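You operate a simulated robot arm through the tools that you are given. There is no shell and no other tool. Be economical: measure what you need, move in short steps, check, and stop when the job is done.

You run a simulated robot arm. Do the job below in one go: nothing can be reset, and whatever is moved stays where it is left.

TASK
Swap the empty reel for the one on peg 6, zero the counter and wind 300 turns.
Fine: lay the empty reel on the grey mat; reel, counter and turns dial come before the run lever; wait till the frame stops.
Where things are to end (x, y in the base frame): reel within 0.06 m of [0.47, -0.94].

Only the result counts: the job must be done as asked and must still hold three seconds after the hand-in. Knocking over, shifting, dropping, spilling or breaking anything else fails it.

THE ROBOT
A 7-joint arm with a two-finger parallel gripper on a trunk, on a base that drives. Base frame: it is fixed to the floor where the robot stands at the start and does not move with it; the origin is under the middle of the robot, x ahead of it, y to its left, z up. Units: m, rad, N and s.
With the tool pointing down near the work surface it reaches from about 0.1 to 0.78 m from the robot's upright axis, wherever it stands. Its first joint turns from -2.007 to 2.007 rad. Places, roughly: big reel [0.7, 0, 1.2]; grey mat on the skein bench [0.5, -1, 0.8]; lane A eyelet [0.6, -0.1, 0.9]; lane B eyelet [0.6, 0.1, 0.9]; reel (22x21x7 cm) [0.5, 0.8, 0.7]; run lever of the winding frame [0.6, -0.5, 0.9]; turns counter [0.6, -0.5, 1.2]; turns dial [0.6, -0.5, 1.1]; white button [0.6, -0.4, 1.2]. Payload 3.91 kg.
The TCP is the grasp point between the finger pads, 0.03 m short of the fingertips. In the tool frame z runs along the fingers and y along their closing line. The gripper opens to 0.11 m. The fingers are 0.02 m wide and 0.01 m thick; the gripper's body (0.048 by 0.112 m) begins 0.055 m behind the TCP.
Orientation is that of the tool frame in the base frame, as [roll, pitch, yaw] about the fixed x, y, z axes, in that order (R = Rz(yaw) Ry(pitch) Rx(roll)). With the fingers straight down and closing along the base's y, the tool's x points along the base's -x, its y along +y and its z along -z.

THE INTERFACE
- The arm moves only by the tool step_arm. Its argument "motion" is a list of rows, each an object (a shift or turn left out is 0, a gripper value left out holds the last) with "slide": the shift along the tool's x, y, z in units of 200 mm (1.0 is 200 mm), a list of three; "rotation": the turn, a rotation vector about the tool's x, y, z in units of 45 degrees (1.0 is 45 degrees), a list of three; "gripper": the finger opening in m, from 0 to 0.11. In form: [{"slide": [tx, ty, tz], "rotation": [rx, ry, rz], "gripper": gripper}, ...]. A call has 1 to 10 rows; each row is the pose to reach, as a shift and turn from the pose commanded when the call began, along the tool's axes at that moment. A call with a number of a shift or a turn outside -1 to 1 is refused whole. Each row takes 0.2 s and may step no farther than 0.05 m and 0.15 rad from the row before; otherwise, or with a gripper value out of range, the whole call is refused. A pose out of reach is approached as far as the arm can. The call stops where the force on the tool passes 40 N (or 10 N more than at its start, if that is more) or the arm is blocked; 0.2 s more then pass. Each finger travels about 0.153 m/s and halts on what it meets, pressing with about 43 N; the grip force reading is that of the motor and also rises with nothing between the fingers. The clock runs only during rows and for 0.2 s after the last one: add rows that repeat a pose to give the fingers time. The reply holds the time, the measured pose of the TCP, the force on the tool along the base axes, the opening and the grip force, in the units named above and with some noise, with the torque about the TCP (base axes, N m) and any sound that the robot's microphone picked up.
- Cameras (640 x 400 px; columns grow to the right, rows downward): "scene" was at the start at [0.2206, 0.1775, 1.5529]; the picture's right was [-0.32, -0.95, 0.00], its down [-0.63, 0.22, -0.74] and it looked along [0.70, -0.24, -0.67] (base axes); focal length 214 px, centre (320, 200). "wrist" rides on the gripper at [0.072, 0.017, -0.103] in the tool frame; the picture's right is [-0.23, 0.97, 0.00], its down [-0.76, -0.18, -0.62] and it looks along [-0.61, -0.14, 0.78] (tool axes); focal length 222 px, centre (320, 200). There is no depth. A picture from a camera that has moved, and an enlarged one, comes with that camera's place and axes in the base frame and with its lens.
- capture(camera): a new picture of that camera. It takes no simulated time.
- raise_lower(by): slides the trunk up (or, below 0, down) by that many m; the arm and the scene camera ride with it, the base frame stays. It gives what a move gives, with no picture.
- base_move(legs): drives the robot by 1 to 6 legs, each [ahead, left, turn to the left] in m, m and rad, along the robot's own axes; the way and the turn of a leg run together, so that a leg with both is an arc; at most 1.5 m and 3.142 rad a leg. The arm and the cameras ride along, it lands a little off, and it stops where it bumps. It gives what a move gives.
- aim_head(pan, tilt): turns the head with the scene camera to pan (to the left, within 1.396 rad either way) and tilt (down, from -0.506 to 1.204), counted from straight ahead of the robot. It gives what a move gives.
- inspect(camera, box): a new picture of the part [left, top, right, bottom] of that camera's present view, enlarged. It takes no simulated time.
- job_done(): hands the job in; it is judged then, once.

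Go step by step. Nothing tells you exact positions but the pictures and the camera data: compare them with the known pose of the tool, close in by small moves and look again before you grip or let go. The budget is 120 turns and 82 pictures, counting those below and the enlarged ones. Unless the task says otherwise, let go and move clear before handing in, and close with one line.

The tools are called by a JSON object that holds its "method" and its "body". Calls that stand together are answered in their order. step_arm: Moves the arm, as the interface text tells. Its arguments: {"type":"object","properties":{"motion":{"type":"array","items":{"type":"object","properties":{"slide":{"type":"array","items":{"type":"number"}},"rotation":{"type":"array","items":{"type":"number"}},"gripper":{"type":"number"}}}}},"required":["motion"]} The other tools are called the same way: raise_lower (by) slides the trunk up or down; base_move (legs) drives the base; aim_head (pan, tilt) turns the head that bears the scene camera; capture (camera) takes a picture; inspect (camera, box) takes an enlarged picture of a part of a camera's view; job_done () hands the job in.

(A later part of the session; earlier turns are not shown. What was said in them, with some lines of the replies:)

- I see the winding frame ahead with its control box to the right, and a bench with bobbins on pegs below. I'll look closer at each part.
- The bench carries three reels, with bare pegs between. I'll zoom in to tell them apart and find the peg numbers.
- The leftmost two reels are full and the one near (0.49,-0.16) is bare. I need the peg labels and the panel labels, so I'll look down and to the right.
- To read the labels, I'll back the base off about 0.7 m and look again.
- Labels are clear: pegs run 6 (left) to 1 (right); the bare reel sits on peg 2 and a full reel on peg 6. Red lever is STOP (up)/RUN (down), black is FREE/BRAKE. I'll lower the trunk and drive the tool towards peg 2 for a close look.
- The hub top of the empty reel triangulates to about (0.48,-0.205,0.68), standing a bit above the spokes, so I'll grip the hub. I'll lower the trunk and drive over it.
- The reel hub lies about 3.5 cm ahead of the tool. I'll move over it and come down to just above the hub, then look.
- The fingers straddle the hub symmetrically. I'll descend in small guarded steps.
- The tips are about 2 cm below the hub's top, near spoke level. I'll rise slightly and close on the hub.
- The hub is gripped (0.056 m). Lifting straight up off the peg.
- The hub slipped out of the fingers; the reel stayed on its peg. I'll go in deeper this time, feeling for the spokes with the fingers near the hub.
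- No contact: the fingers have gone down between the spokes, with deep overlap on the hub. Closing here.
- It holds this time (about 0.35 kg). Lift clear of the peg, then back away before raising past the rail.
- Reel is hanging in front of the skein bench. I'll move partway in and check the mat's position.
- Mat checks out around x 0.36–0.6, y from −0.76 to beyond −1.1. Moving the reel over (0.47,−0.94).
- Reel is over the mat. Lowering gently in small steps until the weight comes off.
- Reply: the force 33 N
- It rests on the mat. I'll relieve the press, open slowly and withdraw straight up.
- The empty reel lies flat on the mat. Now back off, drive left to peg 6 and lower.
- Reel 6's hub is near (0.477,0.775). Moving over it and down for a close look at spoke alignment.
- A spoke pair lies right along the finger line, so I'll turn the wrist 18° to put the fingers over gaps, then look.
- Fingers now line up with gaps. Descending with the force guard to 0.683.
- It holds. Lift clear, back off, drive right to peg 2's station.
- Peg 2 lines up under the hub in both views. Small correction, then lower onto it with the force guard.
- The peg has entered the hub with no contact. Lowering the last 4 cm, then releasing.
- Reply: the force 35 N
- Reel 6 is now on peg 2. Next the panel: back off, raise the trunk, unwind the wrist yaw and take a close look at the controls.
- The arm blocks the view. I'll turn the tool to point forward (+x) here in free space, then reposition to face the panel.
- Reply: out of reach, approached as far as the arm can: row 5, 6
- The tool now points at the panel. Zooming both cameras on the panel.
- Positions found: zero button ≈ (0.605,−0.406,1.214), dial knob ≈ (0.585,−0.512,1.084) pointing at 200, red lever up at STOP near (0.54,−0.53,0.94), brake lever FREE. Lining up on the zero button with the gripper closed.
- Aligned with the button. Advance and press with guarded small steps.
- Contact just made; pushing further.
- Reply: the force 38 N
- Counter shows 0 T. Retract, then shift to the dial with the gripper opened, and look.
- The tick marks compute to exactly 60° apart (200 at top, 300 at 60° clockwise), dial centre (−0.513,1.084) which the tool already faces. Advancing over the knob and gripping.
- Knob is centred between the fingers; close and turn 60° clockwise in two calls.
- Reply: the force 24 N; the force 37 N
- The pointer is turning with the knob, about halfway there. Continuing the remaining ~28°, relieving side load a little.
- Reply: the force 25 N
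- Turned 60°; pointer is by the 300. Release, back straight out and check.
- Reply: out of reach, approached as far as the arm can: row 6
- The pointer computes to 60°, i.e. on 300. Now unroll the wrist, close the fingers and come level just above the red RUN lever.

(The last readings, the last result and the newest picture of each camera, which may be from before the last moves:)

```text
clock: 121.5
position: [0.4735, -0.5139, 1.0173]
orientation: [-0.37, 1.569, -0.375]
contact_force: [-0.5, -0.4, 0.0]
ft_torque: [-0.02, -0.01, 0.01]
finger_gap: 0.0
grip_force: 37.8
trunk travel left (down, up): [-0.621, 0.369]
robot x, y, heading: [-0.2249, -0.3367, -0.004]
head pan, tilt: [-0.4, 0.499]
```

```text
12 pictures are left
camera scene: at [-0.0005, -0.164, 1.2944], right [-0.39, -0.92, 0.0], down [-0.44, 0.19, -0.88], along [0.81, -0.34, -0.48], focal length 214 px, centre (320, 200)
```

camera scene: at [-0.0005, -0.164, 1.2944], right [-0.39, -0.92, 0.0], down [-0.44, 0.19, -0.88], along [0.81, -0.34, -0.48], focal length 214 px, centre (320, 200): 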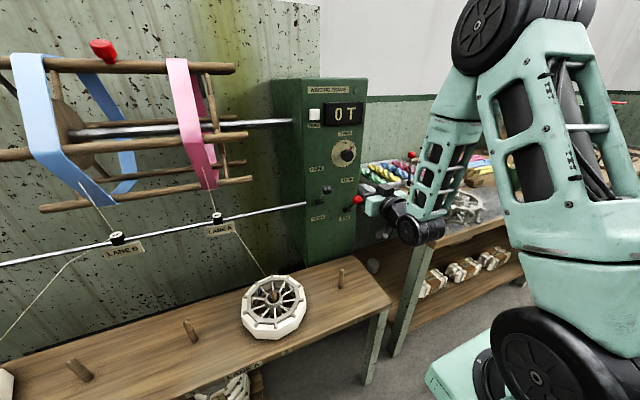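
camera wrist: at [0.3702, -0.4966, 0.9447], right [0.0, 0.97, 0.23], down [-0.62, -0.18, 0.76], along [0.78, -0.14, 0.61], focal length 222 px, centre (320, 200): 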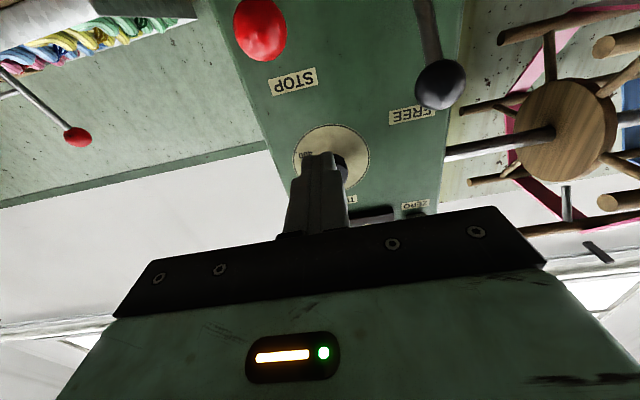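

The thread from the new reel has gone to lane A by itself. Red knob is at (0.55,−0.534,0.94). Moving the fingers above it and then pressing down in small guarded steps.

{"method": "step_arm", "body": {"motion": [{"slide": [0, -0.1, 0.15]}, {"slide": [0, -0.1, 0.33]}, {"slide": [0.1, -0.1, 0.33]}, {"slide": [0.2, -0.1, 0.33]}, {"slide": [0.25, -0.1, 0.33]}, {"slide": [0.3, -0.1, 0.33]}]}}

{"method": "inspect", "body": {"camera": "scene", "box": [300, 140, 420, 250]}}

```text
clock: 122.9
position: [0.5379, -0.5355, 0.9561]
orientation: [-2.369, 1.571, -2.371]
contact_force: [-8.8, 0.8, 7.2]
ft_torque: [0.0, 0.05, 0.0]
finger_gap: 0.0
grip_force: 37.5
trunk travel left (down, up): [-0.621, 0.369]
robot x, y, heading: [-0.224, -0.3303, 0.004]
head pan, tilt: [-0.4, 0.499]
```

```text
3.64 times, centred on (360, 195) of scene
camera zoom: at [-0.0011, -0.164, 1.2946], right [-0.39, -0.92, 0.0], down [-0.44, 0.19, -0.88], along [0.81, -0.34, -0.48], focal length 780 px, centre (174, 218)
```

zoom: 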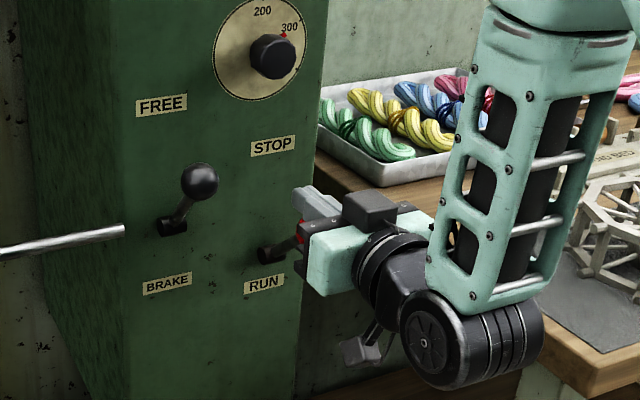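

Contact with the red knob. Pressing on down.

{"method": "step_arm", "body": {"motion": [{"slide": [0.04, 0, 0]}, {"slide": [0.08, 0, 0]}, {"slide": [0.12, 0, 0]}, {"slide": [0.16, 0, 0]}, {"slide": [0.2, 0, 0]}, {"slide": [0.24, 0, 0]}, {"slide": [0.28, 0, 0]}, {"slide": [0.32, 0, 0]}, {"slide": [0.36, 0, 0]}, {"slide": [0.4, 0, 0]}]}}

{"method": "inspect", "body": {"camera": "scene", "box": [290, 70, 410, 250]}}

```text
clock: 125.0
position: [0.5407, -0.5341, 0.8928]
orientation: [-0.113, 1.545, -0.114]
contact_force: [-7.4, 0.3, 21.8]
ft_torque: [0.01, 0.64, -0.04]
finger_gap: 0.0
grip_force: 37.8
trunk travel left (down, up): [-0.621, 0.369]
robot x, y, heading: [-0.2265, -0.3299, -0.002]
head pan, tilt: [-0.4, 0.499]
stopped in row 10: the force on the tool passed its limit at 47 N (the readings are from after the stop); the commanded pose is now the measured one
```

```text
2.22 times, centred on (350, 160) of scene
camera zoom: at [-0.0019, -0.1638, 1.2948], right [-0.39, -0.92, 0.0], down [-0.44, 0.19, -0.88], along [0.81, -0.34, -0.48], focal length 477 px, centre (253, 289)
```

zoom: 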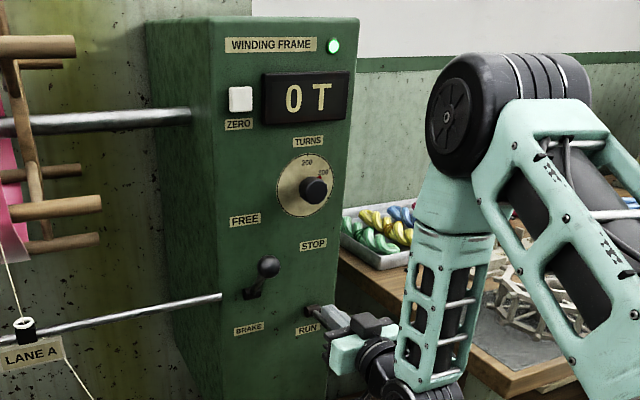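

The green lamp is on: the frame is running. Lift off the lever, back away and wait.

{"method": "step_arm", "body": {"motion": [{"slide": [-0.1, 0, 0]}, {"slide": [-0.2, 0, 0]}, {"slide": [-0.2, 0, -0.2]}, {"slide": [-0.2, 0, -0.3]}]}}

{"method": "base_move", "body": {"legs": [[-0.35, 0, 0]]}}

{"method": "step_arm", "body": {"motion": [{}, {}, {}, {}, {}, {}, {}, {}, {}, {}]}}

{"method": "capture", "body": {"camera": "scene"}}

```text
clock: 126.0
position: [0.4788, -0.5351, 0.9269]
orientation: [-0.102, 1.555, -0.102]
contact_force: [-0.6, 0.3, -0.7]
ft_torque: [0.0, -0.03, -0.05]
finger_gap: 0.0
grip_force: 37.3
trunk travel left (down, up): [-0.621, 0.369]
robot x, y, heading: [-0.2253, -0.3315, -0.002]
head pan, tilt: [-0.4, 0.499]
```

```text
clock: 128.2
position: [0.1313, -0.5334, 0.9262]
orientation: [-0.11, 1.554, -0.109]
contact_force: [0.7, 0.8, 0.2]
ft_torque: [0.0, 0.01, 0.0]
finger_gap: 0.0
grip_force: 37.9
trunk travel left (down, up): [-0.621, 0.369]
robot x, y, heading: [-0.5748, -0.3295, -0.001]
head pan, tilt: [-0.4, 0.499]
```

```text
clock: 130.4
position: [0.132, -0.5332, 0.9278]
orientation: [-0.11, 1.556, -0.111]
contact_force: [0.1, 1.1, 0.2]
ft_torque: [0.0, 0.01, 0.01]
finger_gap: 0.0001
grip_force: 37.8
trunk travel left (down, up): [-0.621, 0.369]
robot x, y, heading: [-0.5737, -0.3334, -0.003]
head pan, tilt: [-0.4, 0.499]
```

```text
9 pictures are left
camera scene: at [-0.3481, -0.1636, 1.2944], right [-0.39, -0.92, 0.0], down [-0.44, 0.19, -0.88], along [0.81, -0.34, -0.48], focal length 214 px, centre (320, 200)
```

scene: 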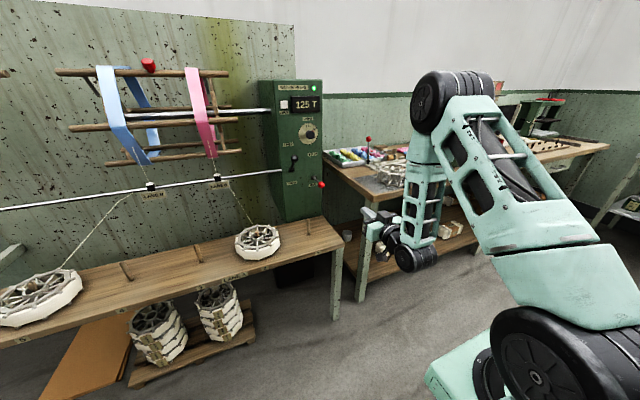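

Counter reads 125 T and climbing; waiting about 11 s more.

{"method": "step_arm", "body": {"motion": [{}, {}, {}, {}, {}, {}, {}, {}, {}, {}]}}

{"method": "step_arm", "body": {"motion": [{}, {}, {}, {}, {}, {}, {}, {}, {}, {}]}}

{"method": "step_arm", "body": {"motion": [{}, {}, {}, {}, {}, {}, {}, {}, {}, {}]}}

{"method": "step_arm", "body": {"motion": [{}, {}, {}, {}, {}, {}, {}, {}, {}, {}]}}

{"method": "step_arm", "body": {"motion": [{}, {}, {}, {}, {}, {}, {}, {}, {}, {}]}}

{"method": "inspect", "body": {"camera": "scene", "box": [50, 50, 350, 270]}}

```text
clock: 132.6
position: [0.1316, -0.5347, 0.9259]
orientation: [-0.107, 1.555, -0.11]
contact_force: [0.0, -0.1, 0.3]
ft_torque: [-0.03, -0.01, 0.0]
finger_gap: 0.0001
grip_force: 37.4
trunk travel left (down, up): [-0.621, 0.369]
robot x, y, heading: [-0.574, -0.3361, 0.005]
head pan, tilt: [-0.4, 0.499]
```

```text
clock: 134.8
position: [0.131, -0.5336, 0.9258]
orientation: [-0.11, 1.554, -0.11]
contact_force: [0.1, 0.0, 0.4]
ft_torque: [-0.01, 0.01, 0.01]
finger_gap: 0.0001
grip_force: 37.9
trunk travel left (down, up): [-0.621, 0.369]
robot x, y, heading: [-0.5718, -0.3301, 0.002]
head pan, tilt: [-0.4, 0.499]
```

```text
clock: 137.0
position: [0.1315, -0.5329, 0.9268]
orientation: [-0.11, 1.556, -0.11]
contact_force: [0.5, 0.5, 0.7]
ft_torque: [-0.01, -0.01, 0.03]
finger_gap: 0.0
grip_force: 37.4
trunk travel left (down, up): [-0.621, 0.369]
robot x, y, heading: [-0.576, -0.3359, -0.002]
head pan, tilt: [-0.4, 0.499]
```

```text
clock: 139.2
position: [0.1323, -0.5341, 0.9267]
orientation: [-0.111, 1.556, -0.111]
contact_force: [-0.6, 0.3, 0.5]
ft_torque: [0.02, -0.01, 0.02]
finger_gap: 0.0
grip_force: 37.8
trunk travel left (down, up): [-0.621, 0.369]
robot x, y, heading: [-0.5716, -0.3306, -0.003]
head pan, tilt: [-0.4, 0.499]
```

```text
clock: 141.4
position: [0.1321, -0.534, 0.9268]
orientation: [-0.111, 1.553, -0.109]
contact_force: [0.5, 0.3, 0.0]
ft_torque: [0.01, 0.02, -0.03]
finger_gap: 0.0001
grip_force: 37.2
trunk travel left (down, up): [-0.621, 0.369]
robot x, y, heading: [-0.5736, -0.3362, -0.005]
head pan, tilt: [-0.4, 0.499]
```

```text
1.82 times, centred on (200, 160) of scene
camera zoom: at [-0.3481, -0.1636, 1.2944], right [-0.39, -0.92, 0.0], down [-0.44, 0.19, -0.88], along [0.81, -0.34, -0.48], focal length 390 px, centre (538, 273)
```

zoom: 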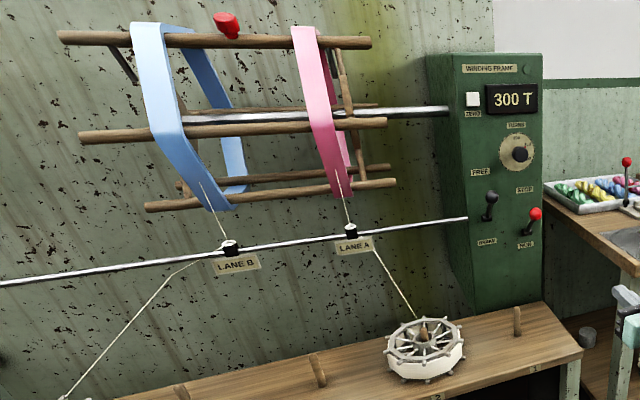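

The counter reads 300 T, the lamp is out and the lever has sprung back to STOP. One last check of the reel on the mat.

{"method": "inspect", "body": {"camera": "scene", "box": [320, 120, 480, 220]}}

```text
4.00 times, centred on (400, 170) of scene
camera zoom: at [-0.3481, -0.1636, 1.2944], right [-0.39, -0.92, 0.0], down [-0.44, 0.19, -0.88], along [0.81, -0.34, -0.48], focal length 858 px, centre (0, 320)
```

zoom: 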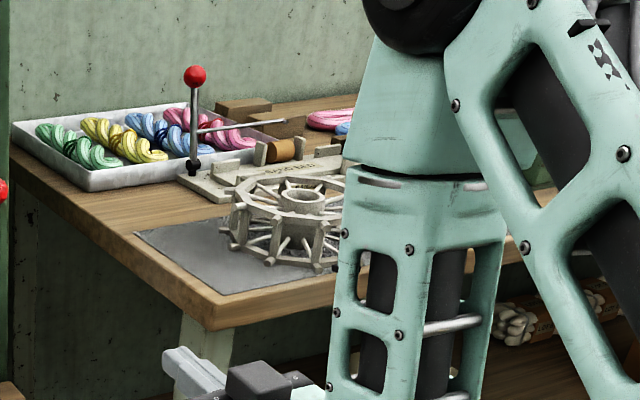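

The empty reel is still lying on the mat, the frame has stopped and the arm is clear, so I'm handing in.

{"method": "job_done", "body": {}}

```text
The job is handed in.
```

The job is done and handed in: the empty reel lies on the grey mat at about (0.47, −0.93), the reel from peg 6 is on peg 2, and the counter was zeroed, the dial set to 300 and the frame run until it stopped at 300 T.
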